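You operate a simulated robot arm through the tools that you are given. There is no shell and no other tool. Be economical: measure what you need, move in short steps, check, and stop when the job is done.

You run a simulated robot arm. Do the job below in one go: nothing can be reset, and whatever is moved stays where it is left.

## Task
Wipe off the tea stain under the striped cloth.
Fine: fold the cloth back first and out again after; use the teal cloth and put it back.

The check looks at the end state, three seconds after you hand in, the way a careful person would. Anything else that was tipped, shoved, dropped, spilled or broken makes it a failure. Flat cloth is picked up by pressing the open fingertips on it (5 to 10 N) and closing them slowly along it; thin cloth reads only 2 to 8 mm in the jaws.

## Robot
A 6-joint arm with a two-finger parallel gripper, fixed in place. Base frame: the origin is at the foot of the arm, x ahead of it, y to its left, z up. Lengths are in m, angles in rad, forces in N, time in s.
With the tool pointing down near the work surface it reaches from about 0.18 to 0.84 m from the base axis. Its first joint turns from -2.897 to 2.897 rad. Payload 3.91 kg.
The TCP is the grasp point between the finger pads, 0.03 m short of the fingertips. In the tool frame z runs along the fingers and y along their closing line. Largest opening 0.11 m; finger width 0.02, thickness 0.01; the body of the gripper, 0.048 by 0.112 m, starts 0.055 m behind the TCP.
Orientation is told as [roll, pitch, yaw] about the base's x, y, z axes, in that order, counted from this pose: with the fingers straight down and closing along the base's y, the tool's x points along the base's -x, its y along +y and its z along -z.

## Interface
- The arm moves only by the tool step_arm. Its argument "commands" is one flat list of numbers, 7 for each row, row after row: the shift along the tool's x, y, z in m, then the turn, a rotation vector about the tool's x, y, z in rad, then the gripper command, from -1 (fully open) to 1 (shut), values between in proportion. In form: [dx, dy, dz, wx, wy, wz, gripper, dx, dy, dz, wx, wy, wz, gripper, ...]. A call has 1 to 8 rows; each row is the pose to reach, as a shift and turn from the pose commanded when the call began, along the tool's axes at that moment. A row lasts 0.2 s, in which the tool goes at most 0.05 m and 0.15 rad; a call with a longer step from one row to the next is refused whole, and so is a gripper value outside its range. Where a pose cannot be reached the arm comes as near as it can. A force on the tool above 90 N (or 10 N above the force at the start of the call, whichever is more), or a blocked arm, ends the call early, and 0.2 s more pass. Each finger travels about 0.108 m/s and halts on what it meets, pressing with about 32 N; the grip force reading is that of the motor and also rises with nothing between the fingers. The clock runs only during rows and for 0.2 s after the last one: add rows that repeat a pose to give the fingers time. It gives the time, the measured TCP pose, the force on the tool (base axes), the opening and the grip force at its end, in the units of the frame above (readings bear some noise).
- Cameras (640 x 400 px; columns grow to the right, rows downward): "scene" is fixed at [0.2214, -0.4982, 1.4857]; the picture's right is [0.89, 0.46, 0.00], its down [0.43, -0.84, -0.33] and it looks along [-0.15, 0.29, -0.94] (base axes); focal length 214 px, centre (320, 200). "wrist" rides on the gripper at [0.077, 0.007, -0.114] in the tool frame; the picture's right is [-0.09, 1.00, 0.00], its down [-0.80, -0.07, -0.59] and it looks along [-0.59, -0.05, 0.80] (tool axes); focal length 270 px, centre (320, 200). There is no depth. A picture from a camera that has moved, and an enlarged one, comes with that camera's place and axes in the base frame and with its lens.
- snapshot(camera): a new picture of that camera. The clock stands still meanwhile.
- raise_lower(by): slides the trunk up (or, below 0, down) by that many m; the arm rides with it, the base frame stays. It gives what a move gives, with no picture.
- inspect(camera, box): a new picture of the part [left, top, right, bottom] of that camera's present view, enlarged. The clock stands still meanwhile.
- close_job(): hands the job in; it is judged then, once.

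Go step by step. Nothing tells you positions but the pictures and the camera data: compare them with the known pose of the tool, close in by small moves and look again before you grip or let go. The budget is 120 turns and 68 pictures, counting those below and the enlarged ones. Unless the task says otherwise, let go and move clear before handing in, and close with one line.

The tools are called after "Call:" by a JSON object that holds its "method" and its "body". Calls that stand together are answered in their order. step_arm: Moves the arm, as the interface text tells. Its arguments: {"type":"object","properties":{"commands":{"type":"array","items":{"type":"number"}}},"required":["commands"]} The other tools are called the same way: raise_lower (by) slides the trunk up or down; snapshot (camera) takes a picture; inspect (camera, box) takes an enlarged picture of a part of a camera's view; close_job () hands the job in.

At the start:

```text
time_s: 0.0
eef_pos: [0.075, -0.3501, 1.2098]
ee_rot: [0.0, 0.0, -0.001]
ft_force: [-0.7, 0.0, 0.5]
opening: 0.1101
gripper_force: 0.0
trunk travel left (down, up): [-0.475, 0.065]
```

scene: 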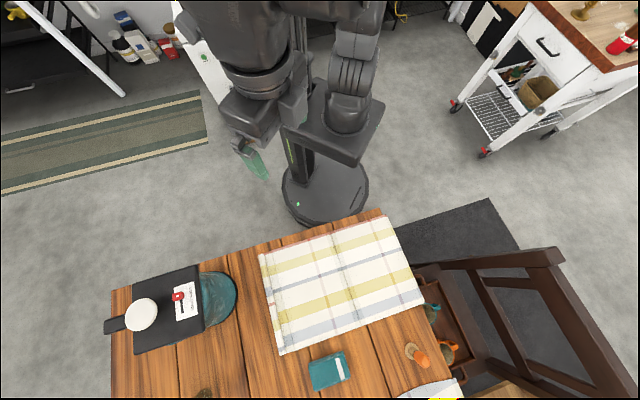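
wrist: 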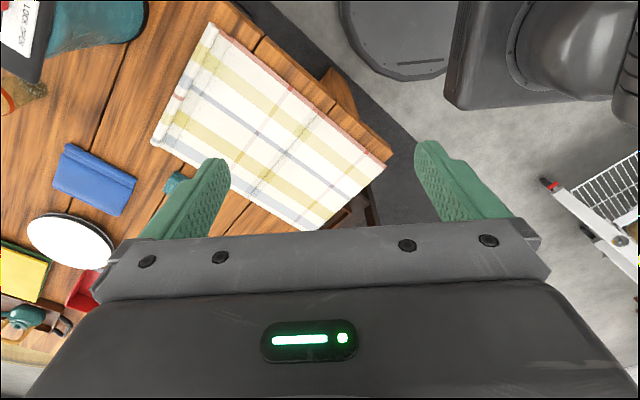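

I see a table at an angle in front of the arm, with a striped cloth on it and several teal and blue items. I'll look closer to identify them.

Call:
{"method": "inspect", "body": {"camera": "scene", "box": [90, 200, 290, 400]}}

Call:
{"method": "inspect", "body": {"camera": "scene", "box": [250, 200, 480, 400]}}

Call:
{"method": "inspect", "body": {"camera": "wrist", "box": [0, 0, 400, 340]}}

```text
2.00 times, centred on (190, 300) of scene
camera zoom: at [0.2214, -0.4982, 1.4857], right [0.89, 0.46, 0.0], down [0.43, -0.84, -0.33], along [-0.15, 0.29, -0.94], focal length 429 px, centre (580, 0)
```

zoom: 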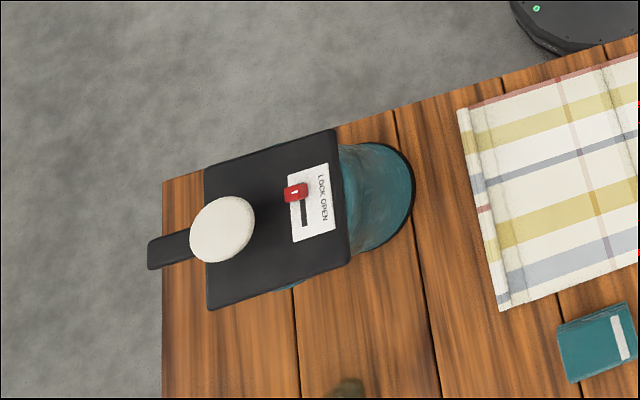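

```text
2.00 times, centred on (365, 300) of scene
camera zoom: at [0.2214, -0.4982, 1.4857], right [0.89, 0.46, 0.0], down [0.43, -0.84, -0.33], along [-0.15, 0.29, -0.94], focal length 429 px, centre (230, 0)
```

zoom: 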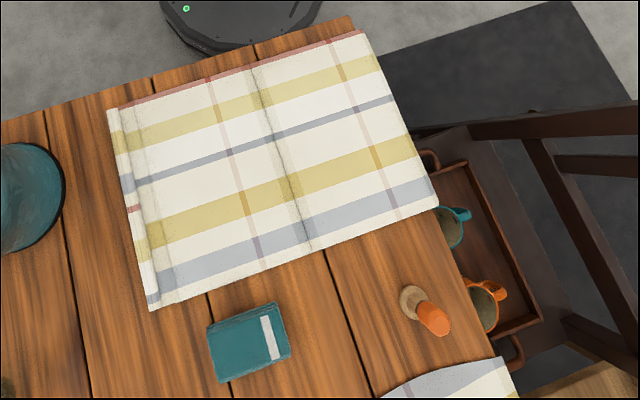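

```text
1.18 times, centred on (200, 170) of wrist
camera zoom: at [-0.003, -0.3436, 1.3234], right [0.09, 1.0, 0.0], down [0.8, -0.07, 0.59], along [0.59, -0.05, -0.8], focal length 318 px, centre (461, 235)
```

zoom: 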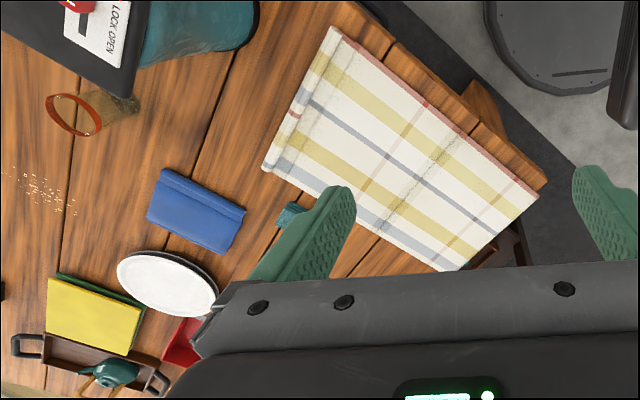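

The teal cloth looks like the small folded one with a white tag near (0.36,-0.72). I'll turn the wrist by -45° to line up with the table and get a better view.

Call:
{"method": "step_arm", "body": {"commands": [-0.02, 0, 0, 0, 0, 0.14, -1, -0.04, 0, 0, 0, 0, 0.28, -1, -0.06, 0, 0, 0, 0, 0.42, -1, -0.08, 0, 0, 0, 0, 0.56, -1, -0.08, 0, 0, 0, 0, 0.68, -1, -0.08, 0, 0, 0, 0, 0.785, -1]}}

Call:
{"method": "snapshot", "body": {"camera": "wrist"}}

Call:
{"method": "snapshot", "body": {"camera": "scene"}}

```text
time_s: 1.4
eef_pos: [0.1546, -0.3503, 1.2086]
ee_rot: [-0.001, -0.001, -0.788]
ft_force: [-0.2, -0.2, -0.3]
opening: 0.1098
gripper_force: 0.1
trunk travel left (down, up): [-0.475, 0.065]
```

```text
62 pictures are left
camera wrist: at [0.1047, -0.2908, 1.3233], right [0.77, 0.64, 0.0], down [0.51, -0.62, 0.59], along [0.38, -0.46, -0.8], focal length 270 px, centre (320, 200)
```

wrist: 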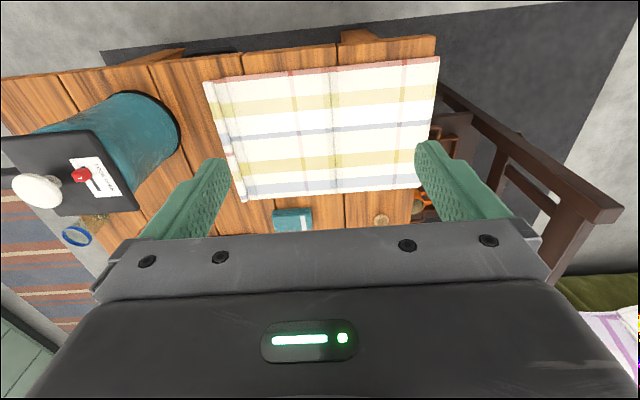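

```text
61 pictures are left
```

scene: 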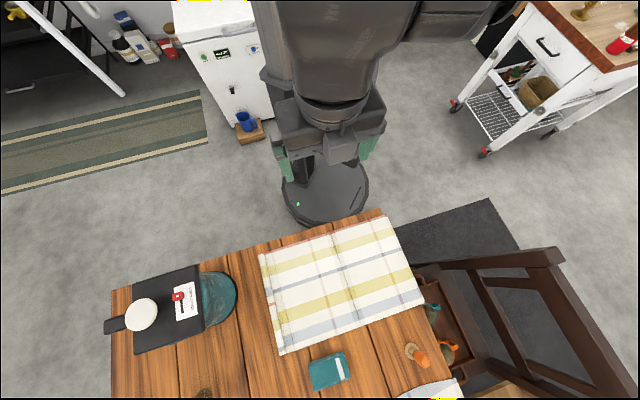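

The view is now lined up with the table. I'll zoom in on the striped cloth for signs of the stain or fold lines, and on the teal cloth.

Call:
{"method": "inspect", "body": {"camera": "wrist", "box": [190, 40, 450, 240]}}

Call:
{"method": "inspect", "body": {"camera": "scene", "box": [250, 210, 350, 310]}}

Call:
{"method": "inspect", "body": {"camera": "scene", "box": [260, 310, 380, 400]}}

```text
2.00 times, centred on (320, 140) of wrist
camera zoom: at [0.1047, -0.2908, 1.3233], right [0.77, 0.64, 0.0], down [0.51, -0.62, 0.59], along [0.38, -0.46, -0.8], focal length 541 px, centre (320, 320)
```

zoom: 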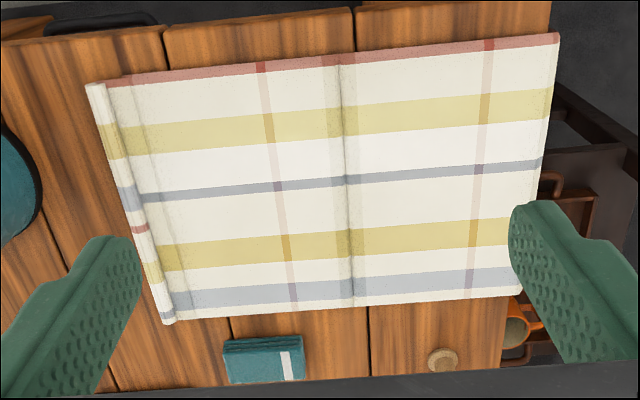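

```text
4.00 times, centred on (300, 260) of scene
camera zoom: at [0.2214, -0.4982, 1.4857], right [0.89, 0.46, 0.0], down [0.43, -0.84, -0.33], along [-0.15, 0.29, -0.94], focal length 858 px, centre (400, -40)
```

zoom: 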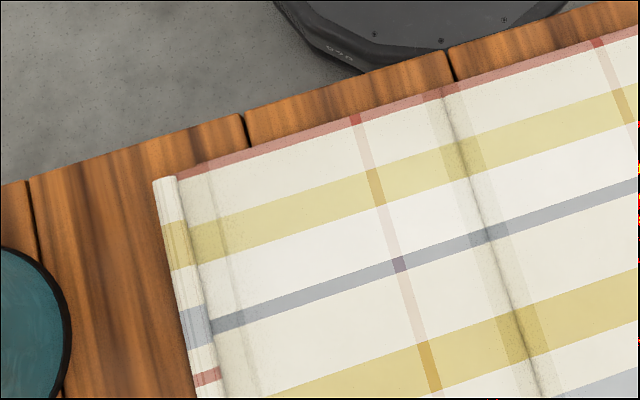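

```text
4.44 times, centred on (320, 355) of scene
camera zoom: at [0.2214, -0.4982, 1.4857], right [0.89, 0.46, 0.0], down [0.43, -0.84, -0.33], along [-0.15, 0.29, -0.94], focal length 953 px, centre (320, -489)
```

zoom: 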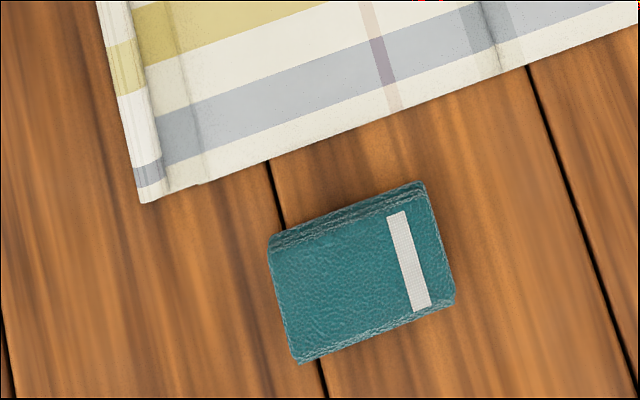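

The teal cloth is a small folded pad. The striped cloth has a raised hem on its left edge and a hinge line in the middle, so the left half should fold over the right. I'll move above the left hem's midpoint, near (0.119,-0.641).

Call:
{"method": "step_arm", "body": {"commands": [-0.0226, -0.0288, 0.025, 0, 0, 0, -0.3, -0.0452, -0.0577, 0.05, 0, 0, 0, -0.3, -0.0679, -0.0865, 0.075, 0, 0, 0, -0.3, -0.0905, -0.1153, 0.1, 0, 0, 0, -0.3, -0.1131, -0.1441, 0.125, 0, 0, 0, -0.3, -0.1357, -0.173, 0.15, 0, 0, 0, -0.3, -0.1584, -0.2018, 0.175, 0, 0, 0, -0.3, -0.181, -0.2306, 0.2, 0, 0, 0, -0.3]}}

Call:
{"method": "snapshot", "body": {"camera": "wrist"}}

Call:
{"method": "snapshot", "body": {"camera": "scene"}}

```text
time_s: 3.2
eef_pos: [0.1193, -0.6434, 1.0075]
ee_rot: [0.001, 0.0, -0.785]
ft_force: [0.9, -0.5, 0.4]
opening: 0.0714
gripper_force: 0.1
trunk travel left (down, up): [-0.475, 0.065]
```

```text
57 pictures are left
camera wrist: at [0.0701, -0.5841, 1.1216], right [0.77, 0.64, 0.0], down [0.52, -0.62, 0.59], along [0.38, -0.46, -0.8], focal length 270 px, centre (320, 200)
```

wrist: 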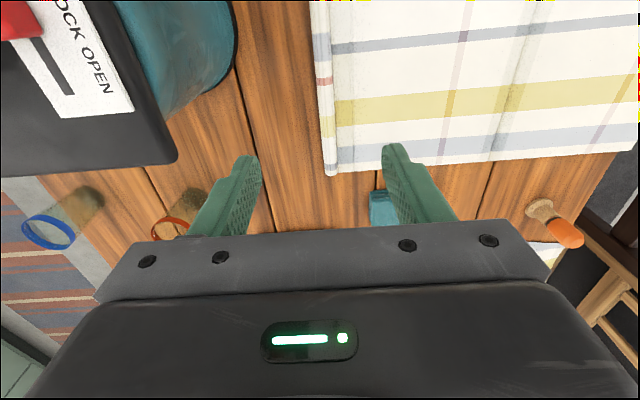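

```text
56 pictures are left
```

scene: 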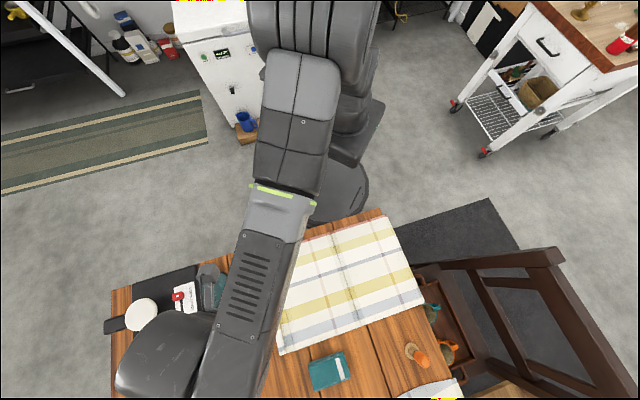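

The hem runs along u≈-0.362 and I'm almost directly above its middle. I'll shift about 9 mm inward, narrow the jaws and go down to just above the cloth.

Call:
{"method": "step_arm", "body": {"commands": [0, 0.009, 0.045, 0, 0, 0, 0.2, 0, 0.009, 0.09, 0, 0, 0, 0.2, 0, 0.009, 0.135, 0, 0, 0, 0.2, 0, 0.009, 0.175, 0, 0, 0, 0.2, 0, 0.009, 0.205, 0, 0, 0, 0.2]}}

Call:
{"method": "snapshot", "body": {"camera": "wrist"}}

```text
time_s: 4.4
eef_pos: [0.1245, -0.6351, 0.8029]
ee_rot: [0.0, 0.0, -0.785]
ft_force: [-0.3, 0.4, 0.1]
opening: 0.0439
gripper_force: 0.1
trunk travel left (down, up): [-0.475, 0.065]
```

```text
55 pictures are left
camera wrist: at [0.0748, -0.5754, 0.9166], right [0.77, 0.64, 0.0], down [0.52, -0.62, 0.59], along [0.38, -0.46, -0.8], focal length 270 px, centre (320, 200)
```

wrist: 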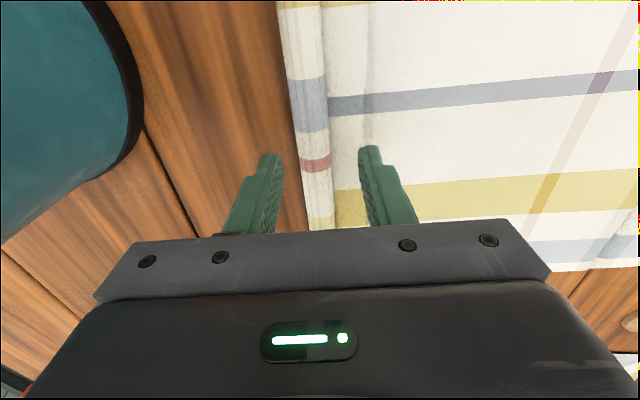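

The fingers straddle the hem. I'll go down gently until they touch.

Call:
{"method": "step_arm", "body": {"commands": [0, 0, 0.01, 0, 0, 0, 0.2, 0, 0, 0.018, 0, 0, 0, 0.2, 0, 0, 0.023, 0, 0, 0, 0.2, 0, 0, 0.026, 0, 0, 0, 0.2]}}

```text
time_s: 5.4
eef_pos: [0.1255, -0.6354, 0.7843]
ee_rot: [-0.007, -0.008, -0.785]
ft_force: [-2.4, 6.5, 56.2]
opening: 0.0452
gripper_force: 1.5
trunk travel left (down, up): [-0.475, 0.065]
```

Contact came at about z=0.784 and the force is too high. I'll back off to a light press, then close slowly.

Call:
{"method": "step_arm", "body": {"commands": [0, 0, -0.006, 0, 0, 0, 0.2, 0, 0, -0.006, 0, 0, 0, 0.2]}}

Call:
{"method": "snapshot", "body": {"camera": "wrist"}}

```text
time_s: 6.0
eef_pos: [0.1242, -0.6341, 0.785]
ee_rot: [-0.002, -0.002, -0.784]
ft_force: [0.2, -1.5, 33.5]
opening: 0.0435
gripper_force: 0.1
trunk travel left (down, up): [-0.475, 0.065]
```

```text
54 pictures are left
camera wrist: at [0.0752, -0.5746, 0.8994], right [0.77, 0.64, 0.0], down [0.52, -0.61, 0.6], along [0.38, -0.46, -0.8], focal length 270 px, centre (320, 200)
```

wrist: 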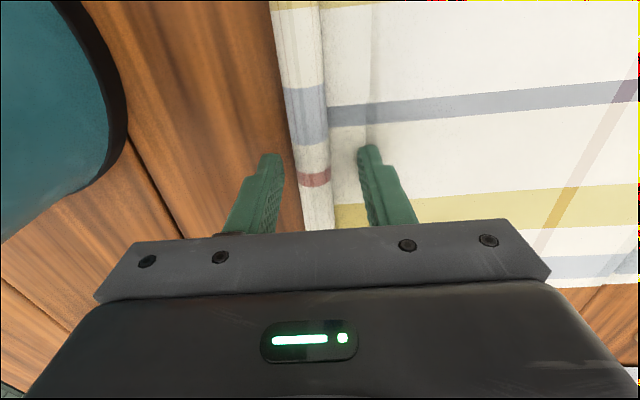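

Call:
{"method": "step_arm", "body": {"commands": [0, 0, -0.0065, 0, 0, 0, 0.2, 0, 0, -0.0065, 0, 0, 0, 0.2]}}

```text
time_s: 6.6
eef_pos: [0.1249, -0.6345, 0.7887]
ee_rot: [0.002, 0.002, -0.785]
ft_force: [-0.2, 0.4, -0.4]
opening: 0.0443
gripper_force: 0.1
trunk travel left (down, up): [-0.475, 0.065]
```

Call:
{"method": "step_arm", "body": {"commands": [0, 0, 0.004, 0, 0, 0, 0.2, 0, 0, 0.004, 0, 0, 0, 0.2]}}

```text
time_s: 7.2
eef_pos: [0.1258, -0.6341, 0.7846]
ee_rot: [-0.001, 0.001, -0.785]
ft_force: [0.6, 0.2, 0.2]
opening: 0.044
gripper_force: 0.0
trunk travel left (down, up): [-0.475, 0.065]
```

Call:
{"method": "step_arm", "body": {"commands": [0, 0, 0.0012, 0, 0, 0, 0.2, 0, 0, 0.0012, 0, 0, 0, 0.2]}}

```text
time_s: 7.8
eef_pos: [0.1245, -0.6361, 0.7859]
ee_rot: [0.0, -0.003, -0.785]
ft_force: [-1.6, 1.0, 4.8]
opening: 0.0438
gripper_force: 0.1
trunk travel left (down, up): [-0.475, 0.065]
```

Light contact at about 5 N. Closing slowly now.

Call:
{"method": "step_arm", "body": {"commands": [0, 0, 0.0006, 0, 0, 0, 0.3, 0, 0, 0.0006, 0, 0, 0, 0.4, 0, 0, 0.0006, 0, 0, 0, 0.5, 0, 0, 0.0006, 0, 0, 0, 0.6, 0, 0, 0.0006, 0, 0, 0, 0.7, 0, 0, 0.0006, 0, 0, 0, 0.8, 0, 0, 0.0006, 0, 0, 0, 0.9, 0, 0, 0.0006, 0, 0, 0, 1]}}

Call:
{"method": "snapshot", "body": {"camera": "wrist"}}

```text
time_s: 9.6
eef_pos: [0.1241, -0.6351, 0.7845]
ee_rot: [-0.001, 0.0, -0.786]
ft_force: [-1.5, -2.4, 0.1]
opening: 0.0207
gripper_force: 31.8
trunk travel left (down, up): [-0.475, 0.065]
```

```text
53 pictures are left
camera wrist: at [0.0754, -0.5756, 0.8987], right [0.77, 0.64, 0.0], down [0.52, -0.62, 0.59], along [0.38, -0.46, -0.8], focal length 270 px, centre (320, 200)
```

wrist: 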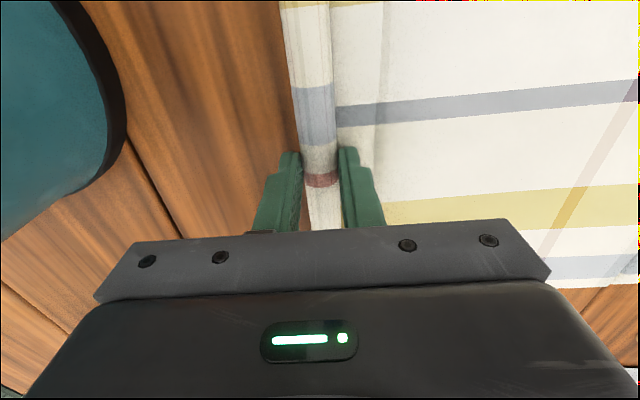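

The hem roll is gripped at 20 mm. I'll lift it along an arc about the mid hinge and check how it follows.

Call:
{"method": "step_arm", "body": {"commands": [0, 0.002, -0.02, 0, 0, 0, 1, 0, 0.006, -0.04, 0, 0, 0, 1, 0, 0.015, -0.07, 0, 0, 0, 1, 0, 0.025, -0.1, 0, 0, 0, 1, 0, 0.035, -0.12, 0, 0, 0, 1, 0, 0.035, -0.12, 0, 0, 0, 1]}}

Call:
{"method": "snapshot", "body": {"camera": "wrist"}}

Call:
{"method": "snapshot", "body": {"camera": "scene"}}

```text
time_s: 11.0
eef_pos: [0.1502, -0.613, 0.9048]
ee_rot: [0.0, 0.0, -0.785]
ft_force: [0.9, -0.6, 0.3]
opening: 0.0212
gripper_force: 31.9
trunk travel left (down, up): [-0.475, 0.065]
```

```text
52 pictures are left
camera wrist: at [0.1009, -0.5531, 1.0196], right [0.77, 0.64, 0.0], down [0.52, -0.62, 0.59], along [0.38, -0.46, -0.8], focal length 270 px, centre (320, 200)
```

wrist: 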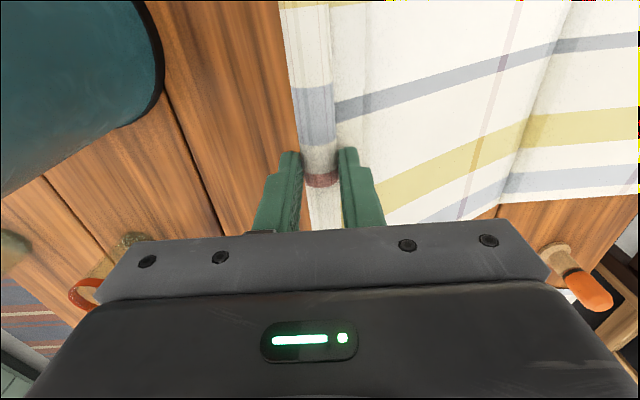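

```text
51 pictures are left
```

scene: 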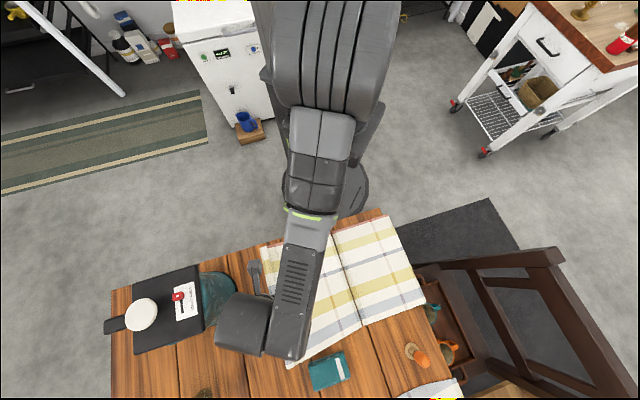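

The cloth follows and hinges in the middle. I'll continue the arc past vertical.

Call:
{"method": "step_arm", "body": {"commands": [0, 0.0244, -0.037, 0, 0, 0, 1, 0, 0.057, -0.069, 0, 0, 0, 1, 0, 0.096, -0.094, 0, 0, 0, 1, 0, 0.139, -0.11, 0, 0, 0, 1, 0, 0.184, -0.118, 0, 0, 0, 1, 0, 0.23, -0.118, 0, 0, 0, 1, 0, 0.275, -0.11, 0, 0, 0, 1]}}

Call:
{"method": "snapshot", "body": {"camera": "wrist"}}

Call:
{"method": "snapshot", "body": {"camera": "scene"}}

```text
time_s: 12.6
eef_pos: [0.347, -0.4146, 1.0143]
ee_rot: [-0.001, -0.001, -0.785]
ft_force: [3.6, 3.1, 13.7]
opening: 0.0211
gripper_force: 31.9
trunk travel left (down, up): [-0.475, 0.065]
```

```text
50 pictures are left
camera wrist: at [0.2972, -0.3553, 1.1281], right [0.77, 0.64, 0.0], down [0.52, -0.62, 0.59], along [0.38, -0.46, -0.8], focal length 270 px, centre (320, 200)
```

wrist: 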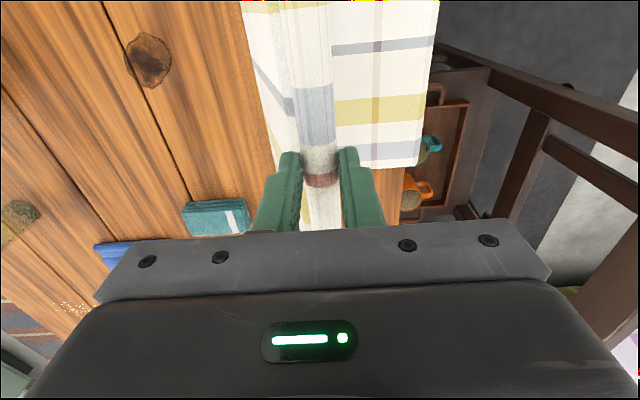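

```text
49 pictures are left
```

scene: 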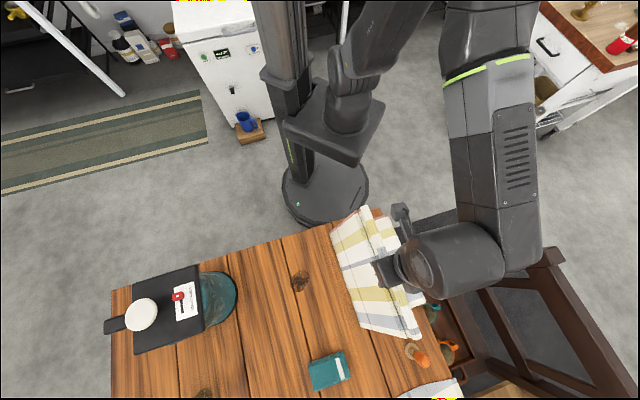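

The brown stain is now uncovered, near pixel (300,281). I'll continue folding over, tilting the tool a bit so the hem follows.

Call:
{"method": "step_arm", "body": {"commands": [0, 0.042, 0.015, 0.13, 0, 0, 1, 0, 0.08, 0.04, 0.26, 0, 0, 1, 0, 0.112, 0.072, 0.39, 0, 0, 1, 0, 0.135, 0.105, 0.52, 0, 0, 1]}}

Call:
{"method": "snapshot", "body": {"camera": "wrist"}}

Call:
{"method": "inspect", "body": {"camera": "scene", "box": [260, 180, 480, 400]}}

```text
time_s: 13.6
eef_pos: [0.4398, -0.3187, 0.9076]
ee_rot: [-0.523, 0.003, -0.787]
ft_force: [4.7, 1.9, 2.0]
opening: 0.0206
gripper_force: 32.0
trunk travel left (down, up): [-0.475, 0.065]
```

```text
48 pictures are left
camera wrist: at [0.43, -0.2197, 1.004], right [0.67, 0.55, -0.5], down [0.73, -0.4, 0.55], along [0.1, -0.73, -0.67], focal length 270 px, centre (320, 200)
```

wrist: 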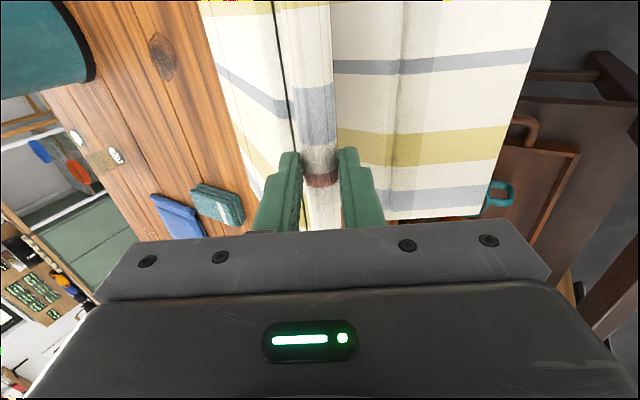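

```text
1.82 times, centred on (370, 290) of scene
camera zoom: at [0.2214, -0.4982, 1.4857], right [0.89, 0.46, 0.0], down [0.43, -0.84, -0.33], along [-0.15, 0.29, -0.94], focal length 390 px, centre (229, 36)
```

zoom: 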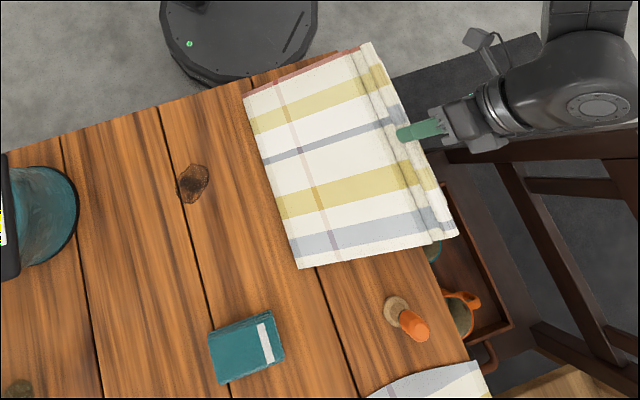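

The fold is nearly over. I'll lower the hem onto the right half.

Call:
{"method": "step_arm", "body": {"commands": [0, 0.0363, 0.0229, 0, 0, 0, 1, 0, 0.0643, 0.0494, 0, 0, 0, 1, 0, 0.0748, 0.0665, 0, 0, 0, 1, 0, 0.0748, 0.0665, 0, 0, 0, 1]}}

Call:
{"method": "inspect", "body": {"camera": "scene", "box": [260, 180, 480, 400]}}

```text
time_s: 14.6
eef_pos: [0.4636, -0.2977, 0.8145]
ee_rot: [-0.521, 0.0, -0.784]
ft_force: [0.9, 3.1, -1.4]
opening: 0.0209
gripper_force: 31.9
trunk travel left (down, up): [-0.475, 0.065]
```

```text
1.82 times, centred on (370, 290) of scene
camera zoom: at [0.2214, -0.4982, 1.4857], right [0.89, 0.46, 0.0], down [0.43, -0.84, -0.33], along [-0.15, 0.29, -0.94], focal length 390 px, centre (229, 36)
```

zoom: 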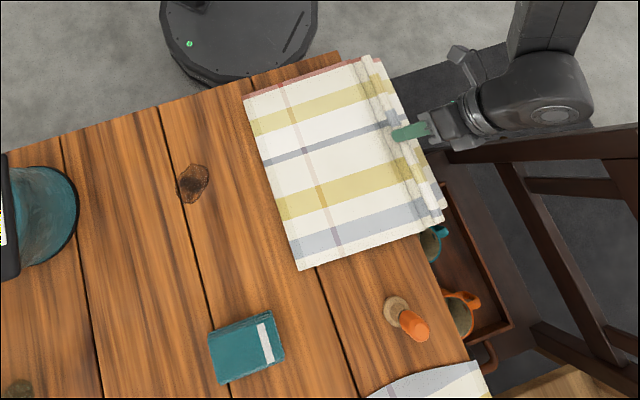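

Call:
{"method": "step_arm", "body": {"commands": [0, 0.004, 0.0069, 0, 0, 0, 1, 0, 0.007, 0.0121, 0, 0, 0, 1, 0, 0.007, 0.0121, 0, 0, 0, 1]}}

Call:
{"method": "snapshot", "body": {"camera": "wrist"}}

```text
time_s: 15.4
eef_pos: [0.4629, -0.2975, 0.802]
ee_rot: [-0.519, -0.001, -0.784]
ft_force: [2.8, 1.7, -1.2]
opening: 0.0207
gripper_force: 32.1
trunk travel left (down, up): [-0.475, 0.065]
```

```text
45 pictures are left
camera wrist: at [0.4529, -0.1986, 0.8969], right [0.67, 0.55, -0.5], down [0.73, -0.4, 0.55], along [0.1, -0.73, -0.67], focal length 270 px, centre (320, 200)
```

wrist: 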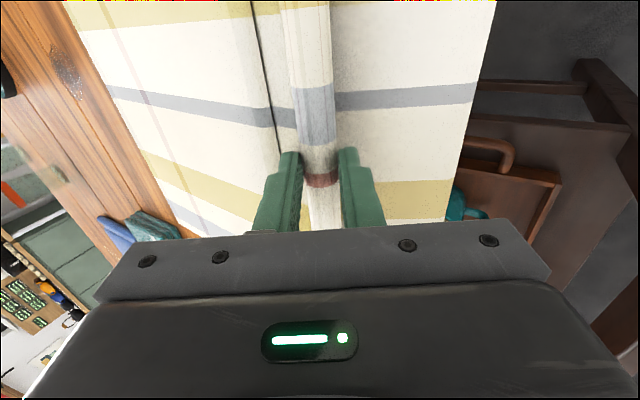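

I'll open the jaws partway while backing off along the tool axis.

Call:
{"method": "step_arm", "body": {"commands": [0, 0, 0, 0, 0, 0, 0.4, 0, 0, -0.005, 0, 0, 0, 0.2, 0, 0, -0.03, 0, 0, 0, 0.2, 0, 0, -0.07, 0, 0, 0, 0.2, 0, 0, -0.11, 0, 0, 0, 0.2]}}

Call:
{"method": "snapshot", "body": {"camera": "wrist"}}

Call:
{"method": "inspect", "body": {"camera": "scene", "box": [260, 180, 480, 400]}}

```text
time_s: 16.6
eef_pos: [0.5014, -0.2575, 0.8955]
ee_rot: [-0.52, 0.0, -0.786]
ft_force: [-0.2, -0.6, -0.6]
opening: 0.0439
gripper_force: 0.0
trunk travel left (down, up): [-0.475, 0.065]
```

```text
44 pictures are left
camera wrist: at [0.4909, -0.1584, 0.9912], right [0.67, 0.55, -0.5], down [0.73, -0.4, 0.55], along [0.1, -0.73, -0.67], focal length 270 px, centre (320, 200)
```

wrist: 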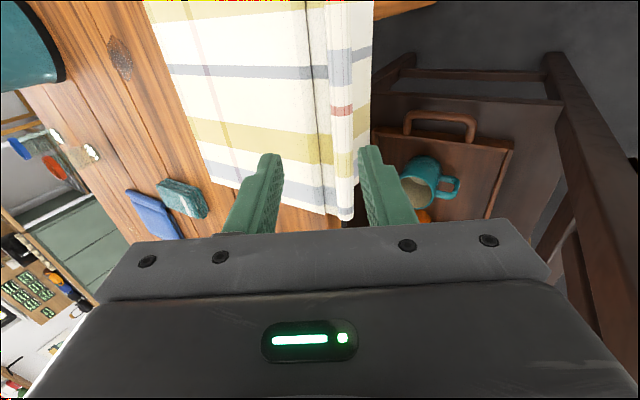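

```text
1.82 times, centred on (370, 290) of scene
camera zoom: at [0.2214, -0.4982, 1.4857], right [0.89, 0.46, 0.0], down [0.43, -0.84, -0.33], along [-0.15, 0.29, -0.94], focal length 390 px, centre (229, 36)
```

zoom: 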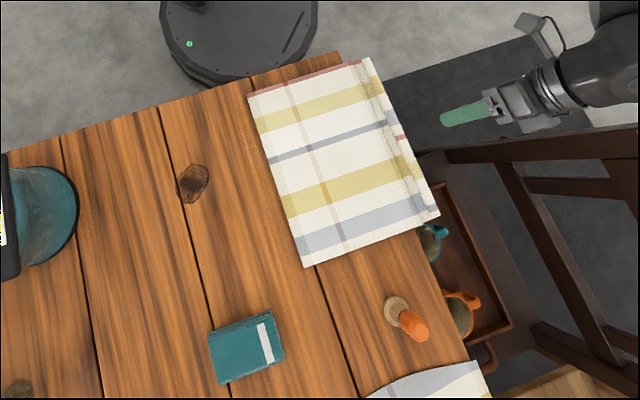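

The fold holds and the stain is uncovered at about (0.171,-0.548). The teal pad is at about (0.362,-0.716), around 0.10 by 0.07 m, so I'll grip it across its 0.07 m side. First I'll straighten the tool and rise.

Call:
{"method": "step_arm", "body": {"commands": [0, -0.02, -0.02, -0.13, 0, 0, 0, 0, -0.06, -0.03, -0.26, 0, 0, 0, 0, -0.1, -0.035, -0.39, 0, 0, -0.5, 0, -0.1366, -0.0366, -0.52, 0, 0, -1]}}

```text
time_s: 17.6
eef_pos: [0.4298, -0.3307, 0.9956]
ee_rot: [0.003, 0.0, -0.785]
ft_force: [-0.7, 0.2, -0.1]
opening: 0.11
gripper_force: 0.0
trunk travel left (down, up): [-0.475, 0.065]
```

Call:
{"method": "step_arm", "body": {"commands": [-0.019, -0.027, 0, 0, 0, -0.135, -1, -0.037, -0.053, 0, 0, 0, -0.27, -1, -0.056, -0.08, 0, 0, 0, -0.4, -1, -0.075, -0.107, 0, 0, 0, -0.53, -1, -0.093, -0.133, 0, 0, 0, -0.66, -1, -0.112, -0.16, 0, 0, 0, -0.785, -1]}}

```text
time_s: 19.0
eef_pos: [0.3949, -0.5231, 0.9949]
ee_rot: [0.002, -0.002, 0.003]
ft_force: [0.6, 0.0, 1.0]
opening: 0.1101
gripper_force: 0.1
trunk travel left (down, up): [-0.475, 0.065]
```

Call:
{"method": "step_arm", "body": {"commands": [0.005, -0.032, 0, 0, 0, -0.135, -1, 0.011, -0.064, 0, 0, 0, -0.27, -1, 0.016, -0.096, 0, 0, 0, -0.4, -1, 0.022, -0.128, 0, 0, 0, -0.53, -1, 0.028, -0.16, 0, 0, 0, -0.66, -1, 0.033, -0.193, 0, 0, 0, -0.785, -1]}}

Call:
{"method": "snapshot", "body": {"camera": "wrist"}}

Call:
{"method": "snapshot", "body": {"camera": "scene"}}

```text
time_s: 20.4
eef_pos: [0.3637, -0.7156, 0.9946]
ee_rot: [0.003, 0.0, 0.787]
ft_force: [0.4, 0.3, 0.8]
opening: 0.1103
gripper_force: 0.1
trunk travel left (down, up): [-0.475, 0.065]
```

```text
42 pictures are left
camera wrist: at [0.3037, -0.766, 1.1084], right [-0.64, 0.77, 0.0], down [0.62, 0.52, 0.59], along [0.45, 0.38, -0.8], focal length 270 px, centre (320, 200)
```

wrist: 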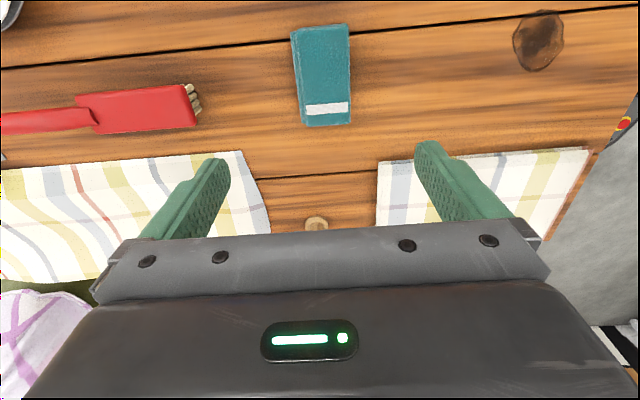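

```text
41 pictures are left
```

scene: 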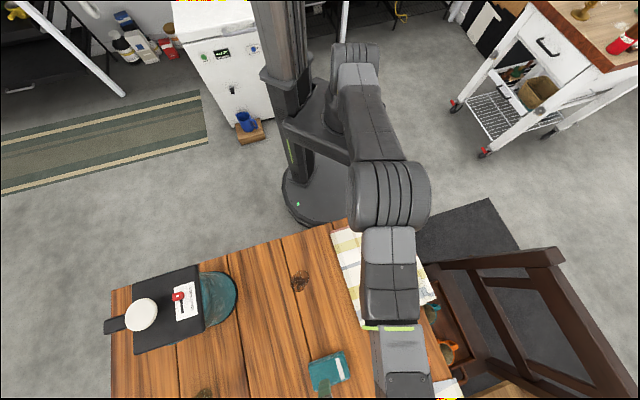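

I'm aligned over the teal pad. Moving down to look closer before gripping.

Call:
{"method": "step_arm", "body": {"commands": [0.0025, 0.005, 0.045, 0, 0, 0, -1, 0.0025, 0.005, 0.09, 0, 0, 0, -1, 0.0025, 0.005, 0.135, 0, 0, 0, -1, 0.0025, 0.005, 0.17, 0, 0, 0, -1, 0.0025, 0.005, 0.19, 0, 0, 0, -1]}}

Call:
{"method": "snapshot", "body": {"camera": "wrist"}}

Call:
{"method": "inspect", "body": {"camera": "scene", "box": [260, 310, 380, 400]}}

```text
time_s: 21.6
eef_pos: [0.3595, -0.7145, 0.8034]
ee_rot: [0.001, 0.0, 0.786]
ft_force: [-0.3, -0.7, -0.3]
opening: 0.11
gripper_force: 0.0
trunk travel left (down, up): [-0.475, 0.065]
```

```text
40 pictures are left
camera wrist: at [0.2992, -0.7641, 0.9177], right [-0.64, 0.77, 0.0], down [0.62, 0.52, 0.59], along [0.46, 0.38, -0.8], focal length 270 px, centre (320, 200)
```

wrist: 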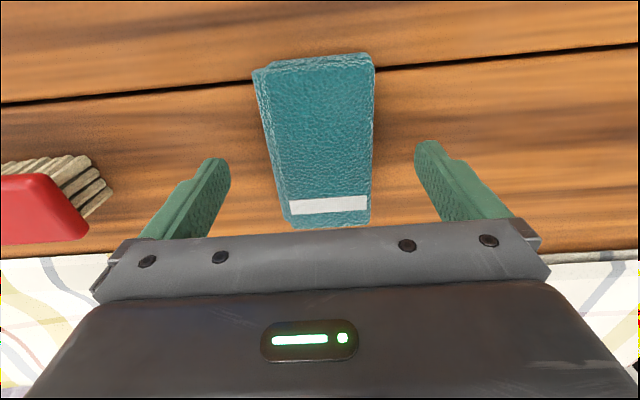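

```text
4.44 times, centred on (320, 355) of scene
camera zoom: at [0.2214, -0.4982, 1.4857], right [0.89, 0.46, 0.0], down [0.43, -0.84, -0.33], along [-0.15, 0.29, -0.94], focal length 953 px, centre (320, -489)
```

zoom: 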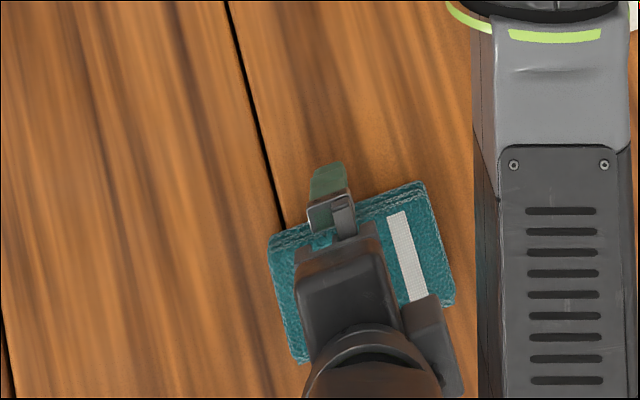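

The pad sits between the fingers. I'll lower to TCP 0.785 and close on it.

Call:
{"method": "step_arm", "body": {"commands": [0, 0, 0.01, 0, 0, 0, -1, 0, 0, 0.018, 0, 0, 0, -1, 0, 0, 0.018, 0, 0, 0, -0.6, 0, 0, 0.018, 0, 0, 0, -0.2, 0, 0, 0.018, 0, 0, 0, 0.1, 0, 0, 0.018, 0, 0, 0, 0.3, 0, 0, 0.018, 0, 0, 0, 0.3]}}

Call:
{"method": "snapshot", "body": {"camera": "wrist"}}

```text
time_s: 23.2
eef_pos: [0.3586, -0.7143, 0.786]
ee_rot: [0.0, -0.001, 0.786]
ft_force: [-0.9, -0.4, 0.1]
opening: 0.0608
gripper_force: 31.5
trunk travel left (down, up): [-0.475, 0.065]
```

```text
38 pictures are left
camera wrist: at [0.2983, -0.7638, 0.9004], right [-0.64, 0.77, 0.0], down [0.62, 0.52, 0.59], along [0.46, 0.38, -0.8], focal length 270 px, centre (320, 200)
```

wrist: 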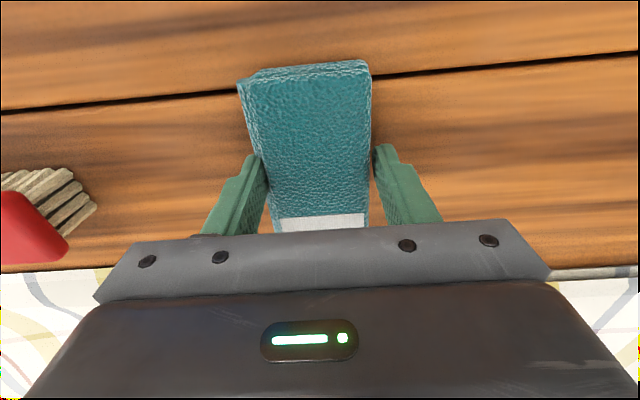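

The pad is gripped at 61 mm, TCP home (0.3586,-0.7143,0.786). I'll lift it and carry it over the stain.

Call:
{"method": "step_arm", "body": {"commands": [0, 0, -0.03, 0, 0, 0, 0.4, 0, 0, -0.05, 0, 0, 0, 0.4, 0.003, 0.045, -0.05, 0, 0, 0, 0.4, 0.006, 0.09, -0.05, 0, 0, 0, 0.4, 0.009, 0.135, -0.05, 0, 0, 0, 0.4, 0.012, 0.18, -0.05, 0, 0, 0, 0.4, 0.0148, 0.222, -0.05, 0, 0, 0, 0.4, 0.0148, 0.2525, -0.05, 0, 0, 0, 0.4]}}

Call:
{"method": "snapshot", "body": {"camera": "wrist"}}

Call:
{"method": "inspect", "body": {"camera": "scene", "box": [200, 200, 440, 400]}}

```text
time_s: 25.0
eef_pos: [0.1694, -0.546, 0.8383]
ee_rot: [0.0, 0.0, 0.783]
ft_force: [-0.3, 0.0, -0.5]
opening: 0.0611
gripper_force: 32.4
trunk travel left (down, up): [-0.475, 0.065]
```

```text
37 pictures are left
camera wrist: at [0.1095, -0.5958, 0.952], right [-0.64, 0.77, 0.0], down [0.62, 0.52, 0.59], along [0.46, 0.38, -0.8], focal length 270 px, centre (320, 200)
```

wrist: 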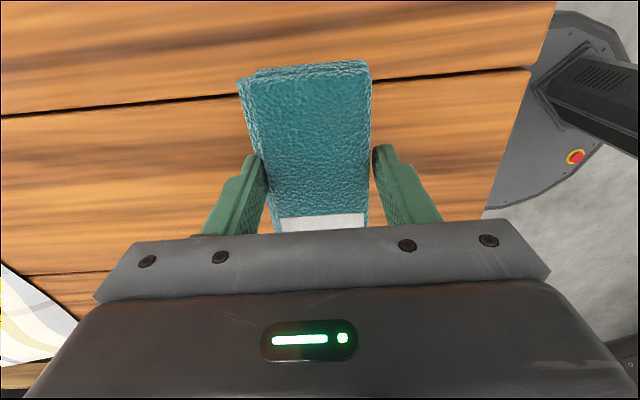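

```text
2.00 times, centred on (320, 300) of scene
camera zoom: at [0.2214, -0.4982, 1.4857], right [0.89, 0.46, 0.0], down [0.43, -0.84, -0.33], along [-0.15, 0.29, -0.94], focal length 429 px, centre (320, 0)
```

zoom: 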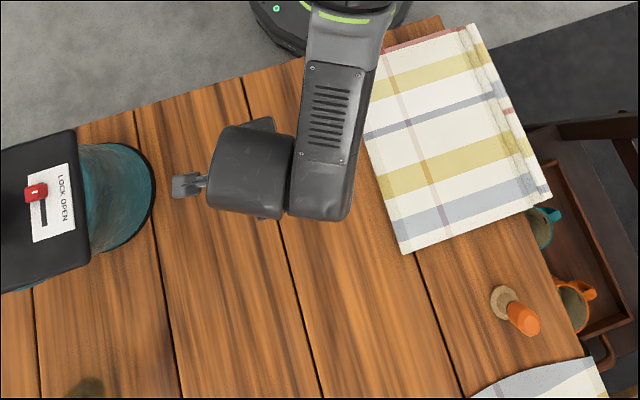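

Positioned over the stain. Lowering the pad to contact.

Call:
{"method": "step_arm", "body": {"commands": [0, 0, 0.03, 0, 0, 0, 0.4, 0, 0, 0.048, 0, 0, 0, 0.4, 0, 0, 0.052, 0, 0, 0, 0.4, 0, 0, 0.052, 0, 0, 0, 0.4]}}

```text
time_s: 26.0
eef_pos: [0.1687, -0.5455, 0.7865]
ee_rot: [0.0, 0.0, 0.783]
ft_force: [0.4, 0.8, 0.7]
opening: 0.0609
gripper_force: 31.8
trunk travel left (down, up): [-0.475, 0.065]
```

Call:
{"method": "step_arm", "body": {"commands": [0, 0, 0.002, 0, 0, 0, 0.4, 0, 0, 0.002, 0, 0, 0, 0.4]}}

```text
time_s: 26.6
eef_pos: [0.1692, -0.5452, 0.7862]
ee_rot: [-0.001, 0.003, 0.787]
ft_force: [-1.6, 2.1, 19.8]
opening: 0.0608
gripper_force: 31.7
trunk travel left (down, up): [-0.475, 0.065]
```

Contact force is about 20 N, so I'll ease off a little and wipe in strokes across the stain.

Call:
{"method": "step_arm", "body": {"commands": [0, 0.035, -0.0008, 0, 0, 0, 0.4, 0, 0, -0.0008, 0, 0, 0, 0.4, 0, -0.035, -0.0008, 0, 0, 0, 0.4, 0.02, -0.01, -0.0008, 0, 0, 0, 0.4, 0.02, 0.03, -0.0008, 0, 0, 0, 0.4, -0.02, 0.03, -0.0008, 0, 0, 0, 0.4, -0.02, -0.01, -0.0008, 0, 0, 0, 0.4, -0.02, -0.035, -0.0008, 0, 0, 0, 0.4]}}

Call:
{"method": "snapshot", "body": {"camera": "wrist"}}

```text
time_s: 28.4
eef_pos: [0.2064, -0.554, 0.7842]
ee_rot: [0.0, 0.001, 0.784]
ft_force: [-9.1, 11.7, 35.7]
opening: 0.0608
gripper_force: 32.2
trunk travel left (down, up): [-0.475, 0.065]
```

```text
35 pictures are left
camera wrist: at [0.1475, -0.6031, 0.8993], right [-0.64, 0.77, 0.0], down [0.62, 0.52, 0.59], along [0.46, 0.38, -0.8], focal length 270 px, centre (320, 200)
```

wrist: 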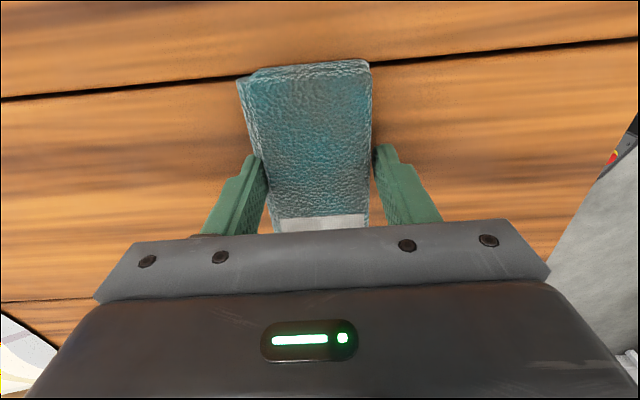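

The pad is picking up stain. I'll ease off slightly, do another round of strokes, then lift to check.

Call:
{"method": "step_arm", "body": {"commands": [0, 0.035, -0.001, 0, 0, 0, 0.4, 0, 0.07, -0.0015, 0, 0, 0, 0.4, 0.02, 0.04, -0.0015, 0, 0, 0, 0.4, 0.02, 0.0, -0.0015, 0, 0, 0, 0.4, 0.04, 0.02, -0.0015, 0, 0, 0, 0.4, 0.04, 0.06, -0.0015, 0, 0, 0, 0.4, 0.01, 0.06, -0.0015, 0, 0, 0, 0.4, 0.02, 0.03, -0.0015, 0, 0, 0, 0.4]}}

Call:
{"method": "step_arm", "body": {"commands": [0, 0, -0.03, 0, 0, 0, 0.4, -0.02, -0.045, -0.06, 0, 0, 0, 0.4, -0.05, -0.075, -0.08, 0, 0, 0, 0.4, -0.08, -0.11, -0.09, 0, 0, 0, 0.4, -0.11, -0.14, -0.09, 0, 0, 0, 0.4]}}

Call:
{"method": "snapshot", "body": {"camera": "wrist"}}

Call:
{"method": "inspect", "body": {"camera": "scene", "box": [200, 200, 440, 400]}}

```text
time_s: 30.2
eef_pos: [0.173, -0.549, 0.7862]
ee_rot: [0.002, -0.001, 0.784]
ft_force: [0.2, -1.0, 0.0]
opening: 0.0608
gripper_force: 32.0
trunk travel left (down, up): [-0.475, 0.065]
```

```text
refused: row 2 steps farther than a row can; nothing moved
```

```text
34 pictures are left
camera wrist: at [0.1137, -0.5989, 0.9001], right [-0.64, 0.77, 0.0], down [0.62, 0.51, 0.59], along [0.46, 0.38, -0.8], focal length 270 px, centre (320, 200)
```

wrist: 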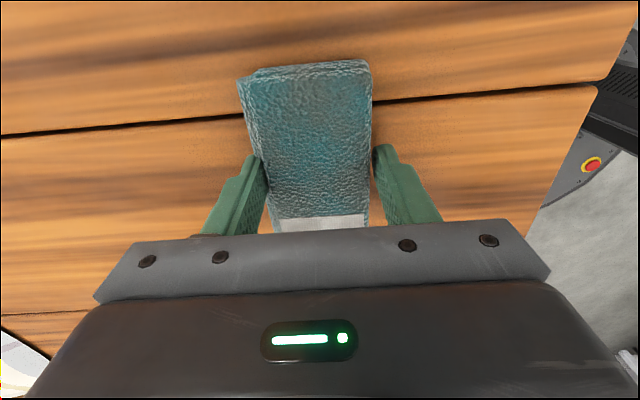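

```text
2.00 times, centred on (320, 300) of scene
camera zoom: at [0.2214, -0.4982, 1.4857], right [0.89, 0.46, 0.0], down [0.43, -0.84, -0.33], along [-0.15, 0.29, -0.94], focal length 429 px, centre (320, 0)
```

zoom: 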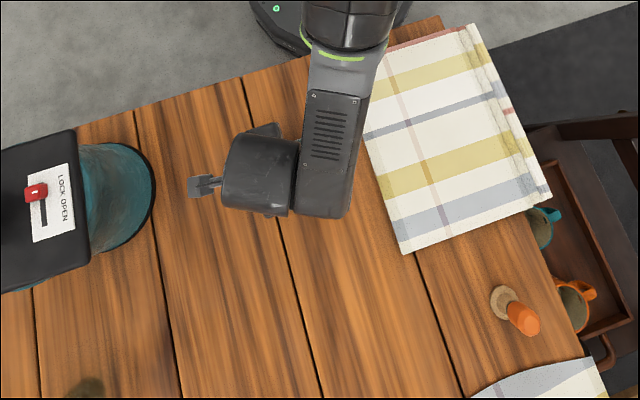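

Now I'll lift and move aside, toward the pad's home, so I can see the stain spot.

Call:
{"method": "step_arm", "body": {"commands": [0, 0, -0.03, 0, 0, 0, 0.4, 0, -0.03, -0.05, 0, 0, 0, 0.4, 0, -0.07, -0.055, 0, 0, 0, 0.4, -0.01, -0.11, -0.055, 0, 0, 0, 0.4, -0.012, -0.15, -0.055, 0, 0, 0, 0.4, -0.014, -0.19, -0.055, 0, 0, 0, 0.4]}}

Call:
{"method": "inspect", "body": {"camera": "scene", "box": [200, 200, 440, 400]}}

Call:
{"method": "snapshot", "body": {"camera": "wrist"}}

```text
time_s: 31.6
eef_pos: [0.3171, -0.6724, 0.8411]
ee_rot: [0.001, -0.001, 0.785]
ft_force: [-1.0, -0.8, -0.6]
opening: 0.061
gripper_force: 32.5
trunk travel left (down, up): [-0.475, 0.065]
```

```text
2.00 times, centred on (320, 300) of scene
camera zoom: at [0.2214, -0.4982, 1.4857], right [0.89, 0.46, 0.0], down [0.43, -0.84, -0.33], along [-0.15, 0.29, -0.94], focal length 429 px, centre (320, 0)
```

zoom: 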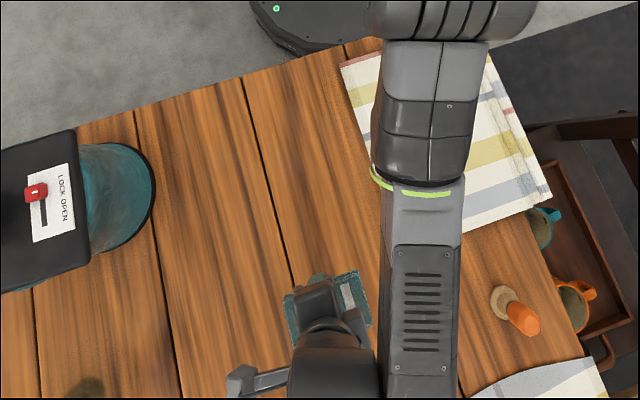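

```text
31 pictures are left
camera wrist: at [0.2582, -0.7216, 0.9545], right [-0.64, 0.77, 0.0], down [0.62, 0.52, 0.59], along [0.46, 0.38, -0.8], focal length 270 px, centre (320, 200)
```

wrist: 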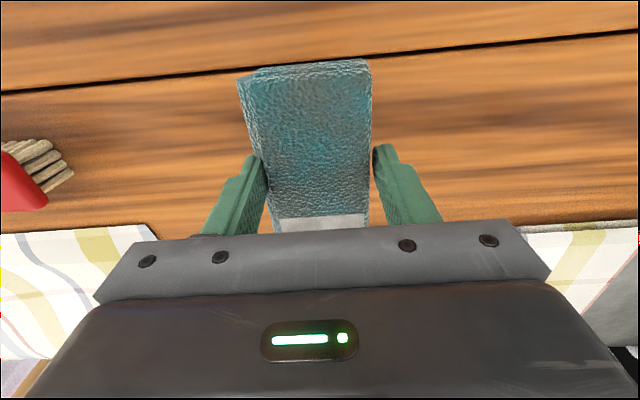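

Call:
{"method": "inspect", "body": {"camera": "scene", "box": [260, 240, 350, 320]}}

```text
5.00 times, centred on (305, 280) of scene
camera zoom: at [0.2214, -0.4982, 1.4857], right [0.89, 0.46, 0.0], down [0.43, -0.84, -0.33], along [-0.15, 0.29, -0.94], focal length 1072 px, centre (395, -200)
```

zoom: 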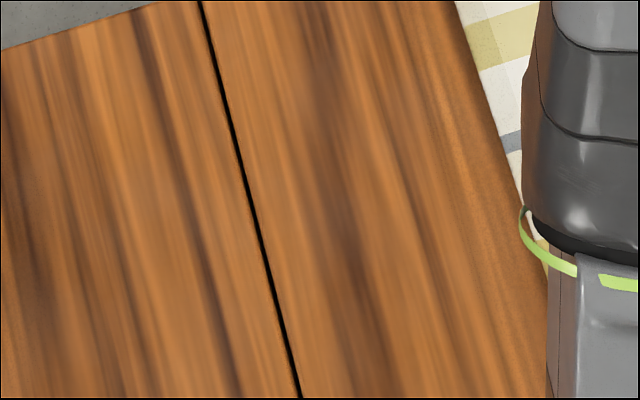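

The stain is gone with no trace left. I'll return the teal pad to its home spot.

Call:
{"method": "step_arm", "body": {"commands": [0, -0.03, 0, 0, 0, 0, 0.4, 0, -0.059, 0, 0, 0, 0, 0.4, 0, -0.059, 0.03, 0, 0, 0, 0.4, 0, -0.059, 0.048, 0, 0, 0, 0.4, 0, -0.059, 0.0545, 0, 0, 0, 0.4, 0, -0.059, 0.0545, 0, 0, 0, 0.4]}}

```text
time_s: 33.0
eef_pos: [0.3604, -0.716, 0.7849]
ee_rot: [0.0, 0.001, 0.786]
ft_force: [-0.2, 0.0, -1.2]
opening: 0.061
gripper_force: 31.6
trunk travel left (down, up): [-0.475, 0.065]
```

Call:
{"method": "step_arm", "body": {"commands": [0, 0.001, 0, 0, 0, 0, 0, 0, 0.001, 0, 0, 0, 0, -0.4, 0, 0.001, 0, 0, 0, 0, -0.9, 0, 0.001, -0.02, 0, 0, 0, -1, 0, 0.001, -0.06, 0, 0, 0, -1, 0, 0.001, -0.105, 0, 0, 0, -1, 0, 0.001, -0.15, 0, 0, 0, -1, 0, 0.001, -0.195, 0, 0, 0, -1]}}

Call:
{"method": "snapshot", "body": {"camera": "wrist"}}

```text
time_s: 34.8
eef_pos: [0.3572, -0.7132, 0.9844]
ee_rot: [0.0, 0.0, 0.786]
ft_force: [0.7, 0.2, 0.1]
opening: 0.1101
gripper_force: 0.1
trunk travel left (down, up): [-0.475, 0.065]
```

```text
29 pictures are left
camera wrist: at [0.2982, -0.7635, 1.0978], right [-0.64, 0.77, 0.0], down [0.62, 0.52, 0.59], along [0.46, 0.38, -0.8], focal length 270 px, centre (320, 200)
```

wrist: 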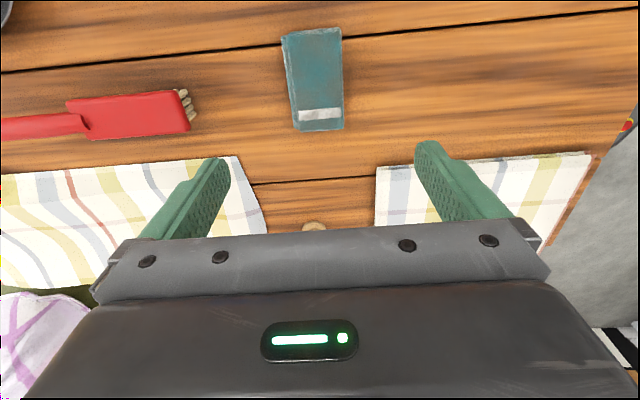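

The pad is back in its place. Now I'll turn back and move over the folded hem to unfold the cloth.

Call:
{"method": "step_arm", "body": {"commands": [-0.031, 0.018, 0, 0, 0, 0.135, -1, -0.062, 0.035, 0, 0, 0, 0.27, -1, -0.093, 0.053, 0, 0, 0, 0.4, -1, -0.124, 0.071, 0, 0, 0, 0.53, -1, -0.155, 0.088, 0, 0, 0, 0.66, -1, -0.1853, 0.106, 0, 0, 0, 0.785, -1]}}

Call:
{"method": "step_arm", "body": {"commands": [-0.009, 0.034, 0, 0, 0, 0.135, -0.5, -0.019, 0.069, 0, 0, 0, 0.27, -0.2, -0.028, 0.103, 0, 0, 0, 0.4, -0.1, -0.038, 0.137, 0, 0, 0, 0.53, 0, -0.047, 0.172, 0, 0, 0, 0.66, 0, -0.057, 0.206, 0, 0, 0, 0.785, 0]}}

Call:
{"method": "snapshot", "body": {"camera": "wrist"}}

Call:
{"method": "inspect", "body": {"camera": "scene", "box": [260, 180, 480, 400]}}

```text
time_s: 36.2
eef_pos: [0.4131, -0.508, 0.9813]
ee_rot: [0.0, 0.001, -0.002]
ft_force: [0.2, 0.4, 0.7]
opening: 0.11
gripper_force: 0.1
trunk travel left (down, up): [-0.475, 0.065]
```

```text
time_s: 37.6
eef_pos: [0.472, -0.3017, 0.9813]
ee_rot: [0.0, 0.0, -0.786]
ft_force: [-0.2, 0.3, 0.5]
opening: 0.0548
gripper_force: 0.0
trunk travel left (down, up): [-0.475, 0.065]
```

```text
28 pictures are left
camera wrist: at [0.4213, -0.2425, 1.0943], right [0.77, 0.64, 0.0], down [0.52, -0.62, 0.59], along [0.38, -0.46, -0.8], focal length 270 px, centre (320, 200)
```

wrist: 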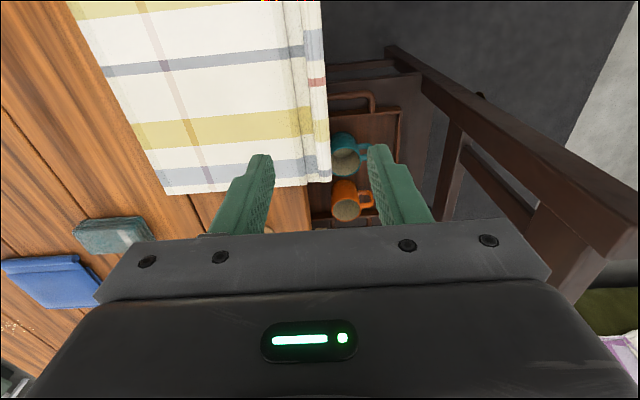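

```text
1.82 times, centred on (370, 290) of scene
camera zoom: at [0.2214, -0.4982, 1.4857], right [0.89, 0.46, 0.0], down [0.43, -0.84, -0.33], along [-0.15, 0.29, -0.94], focal length 390 px, centre (229, 36)
```

zoom: 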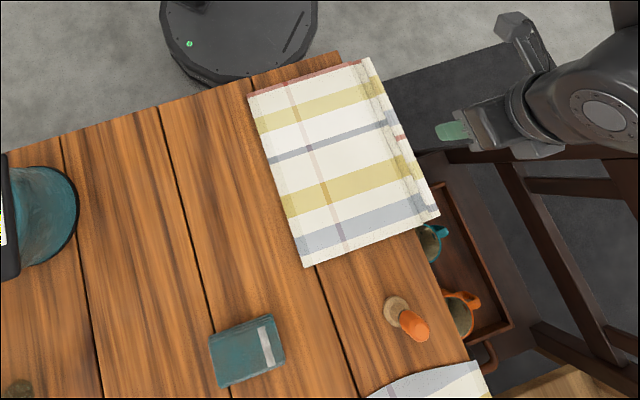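

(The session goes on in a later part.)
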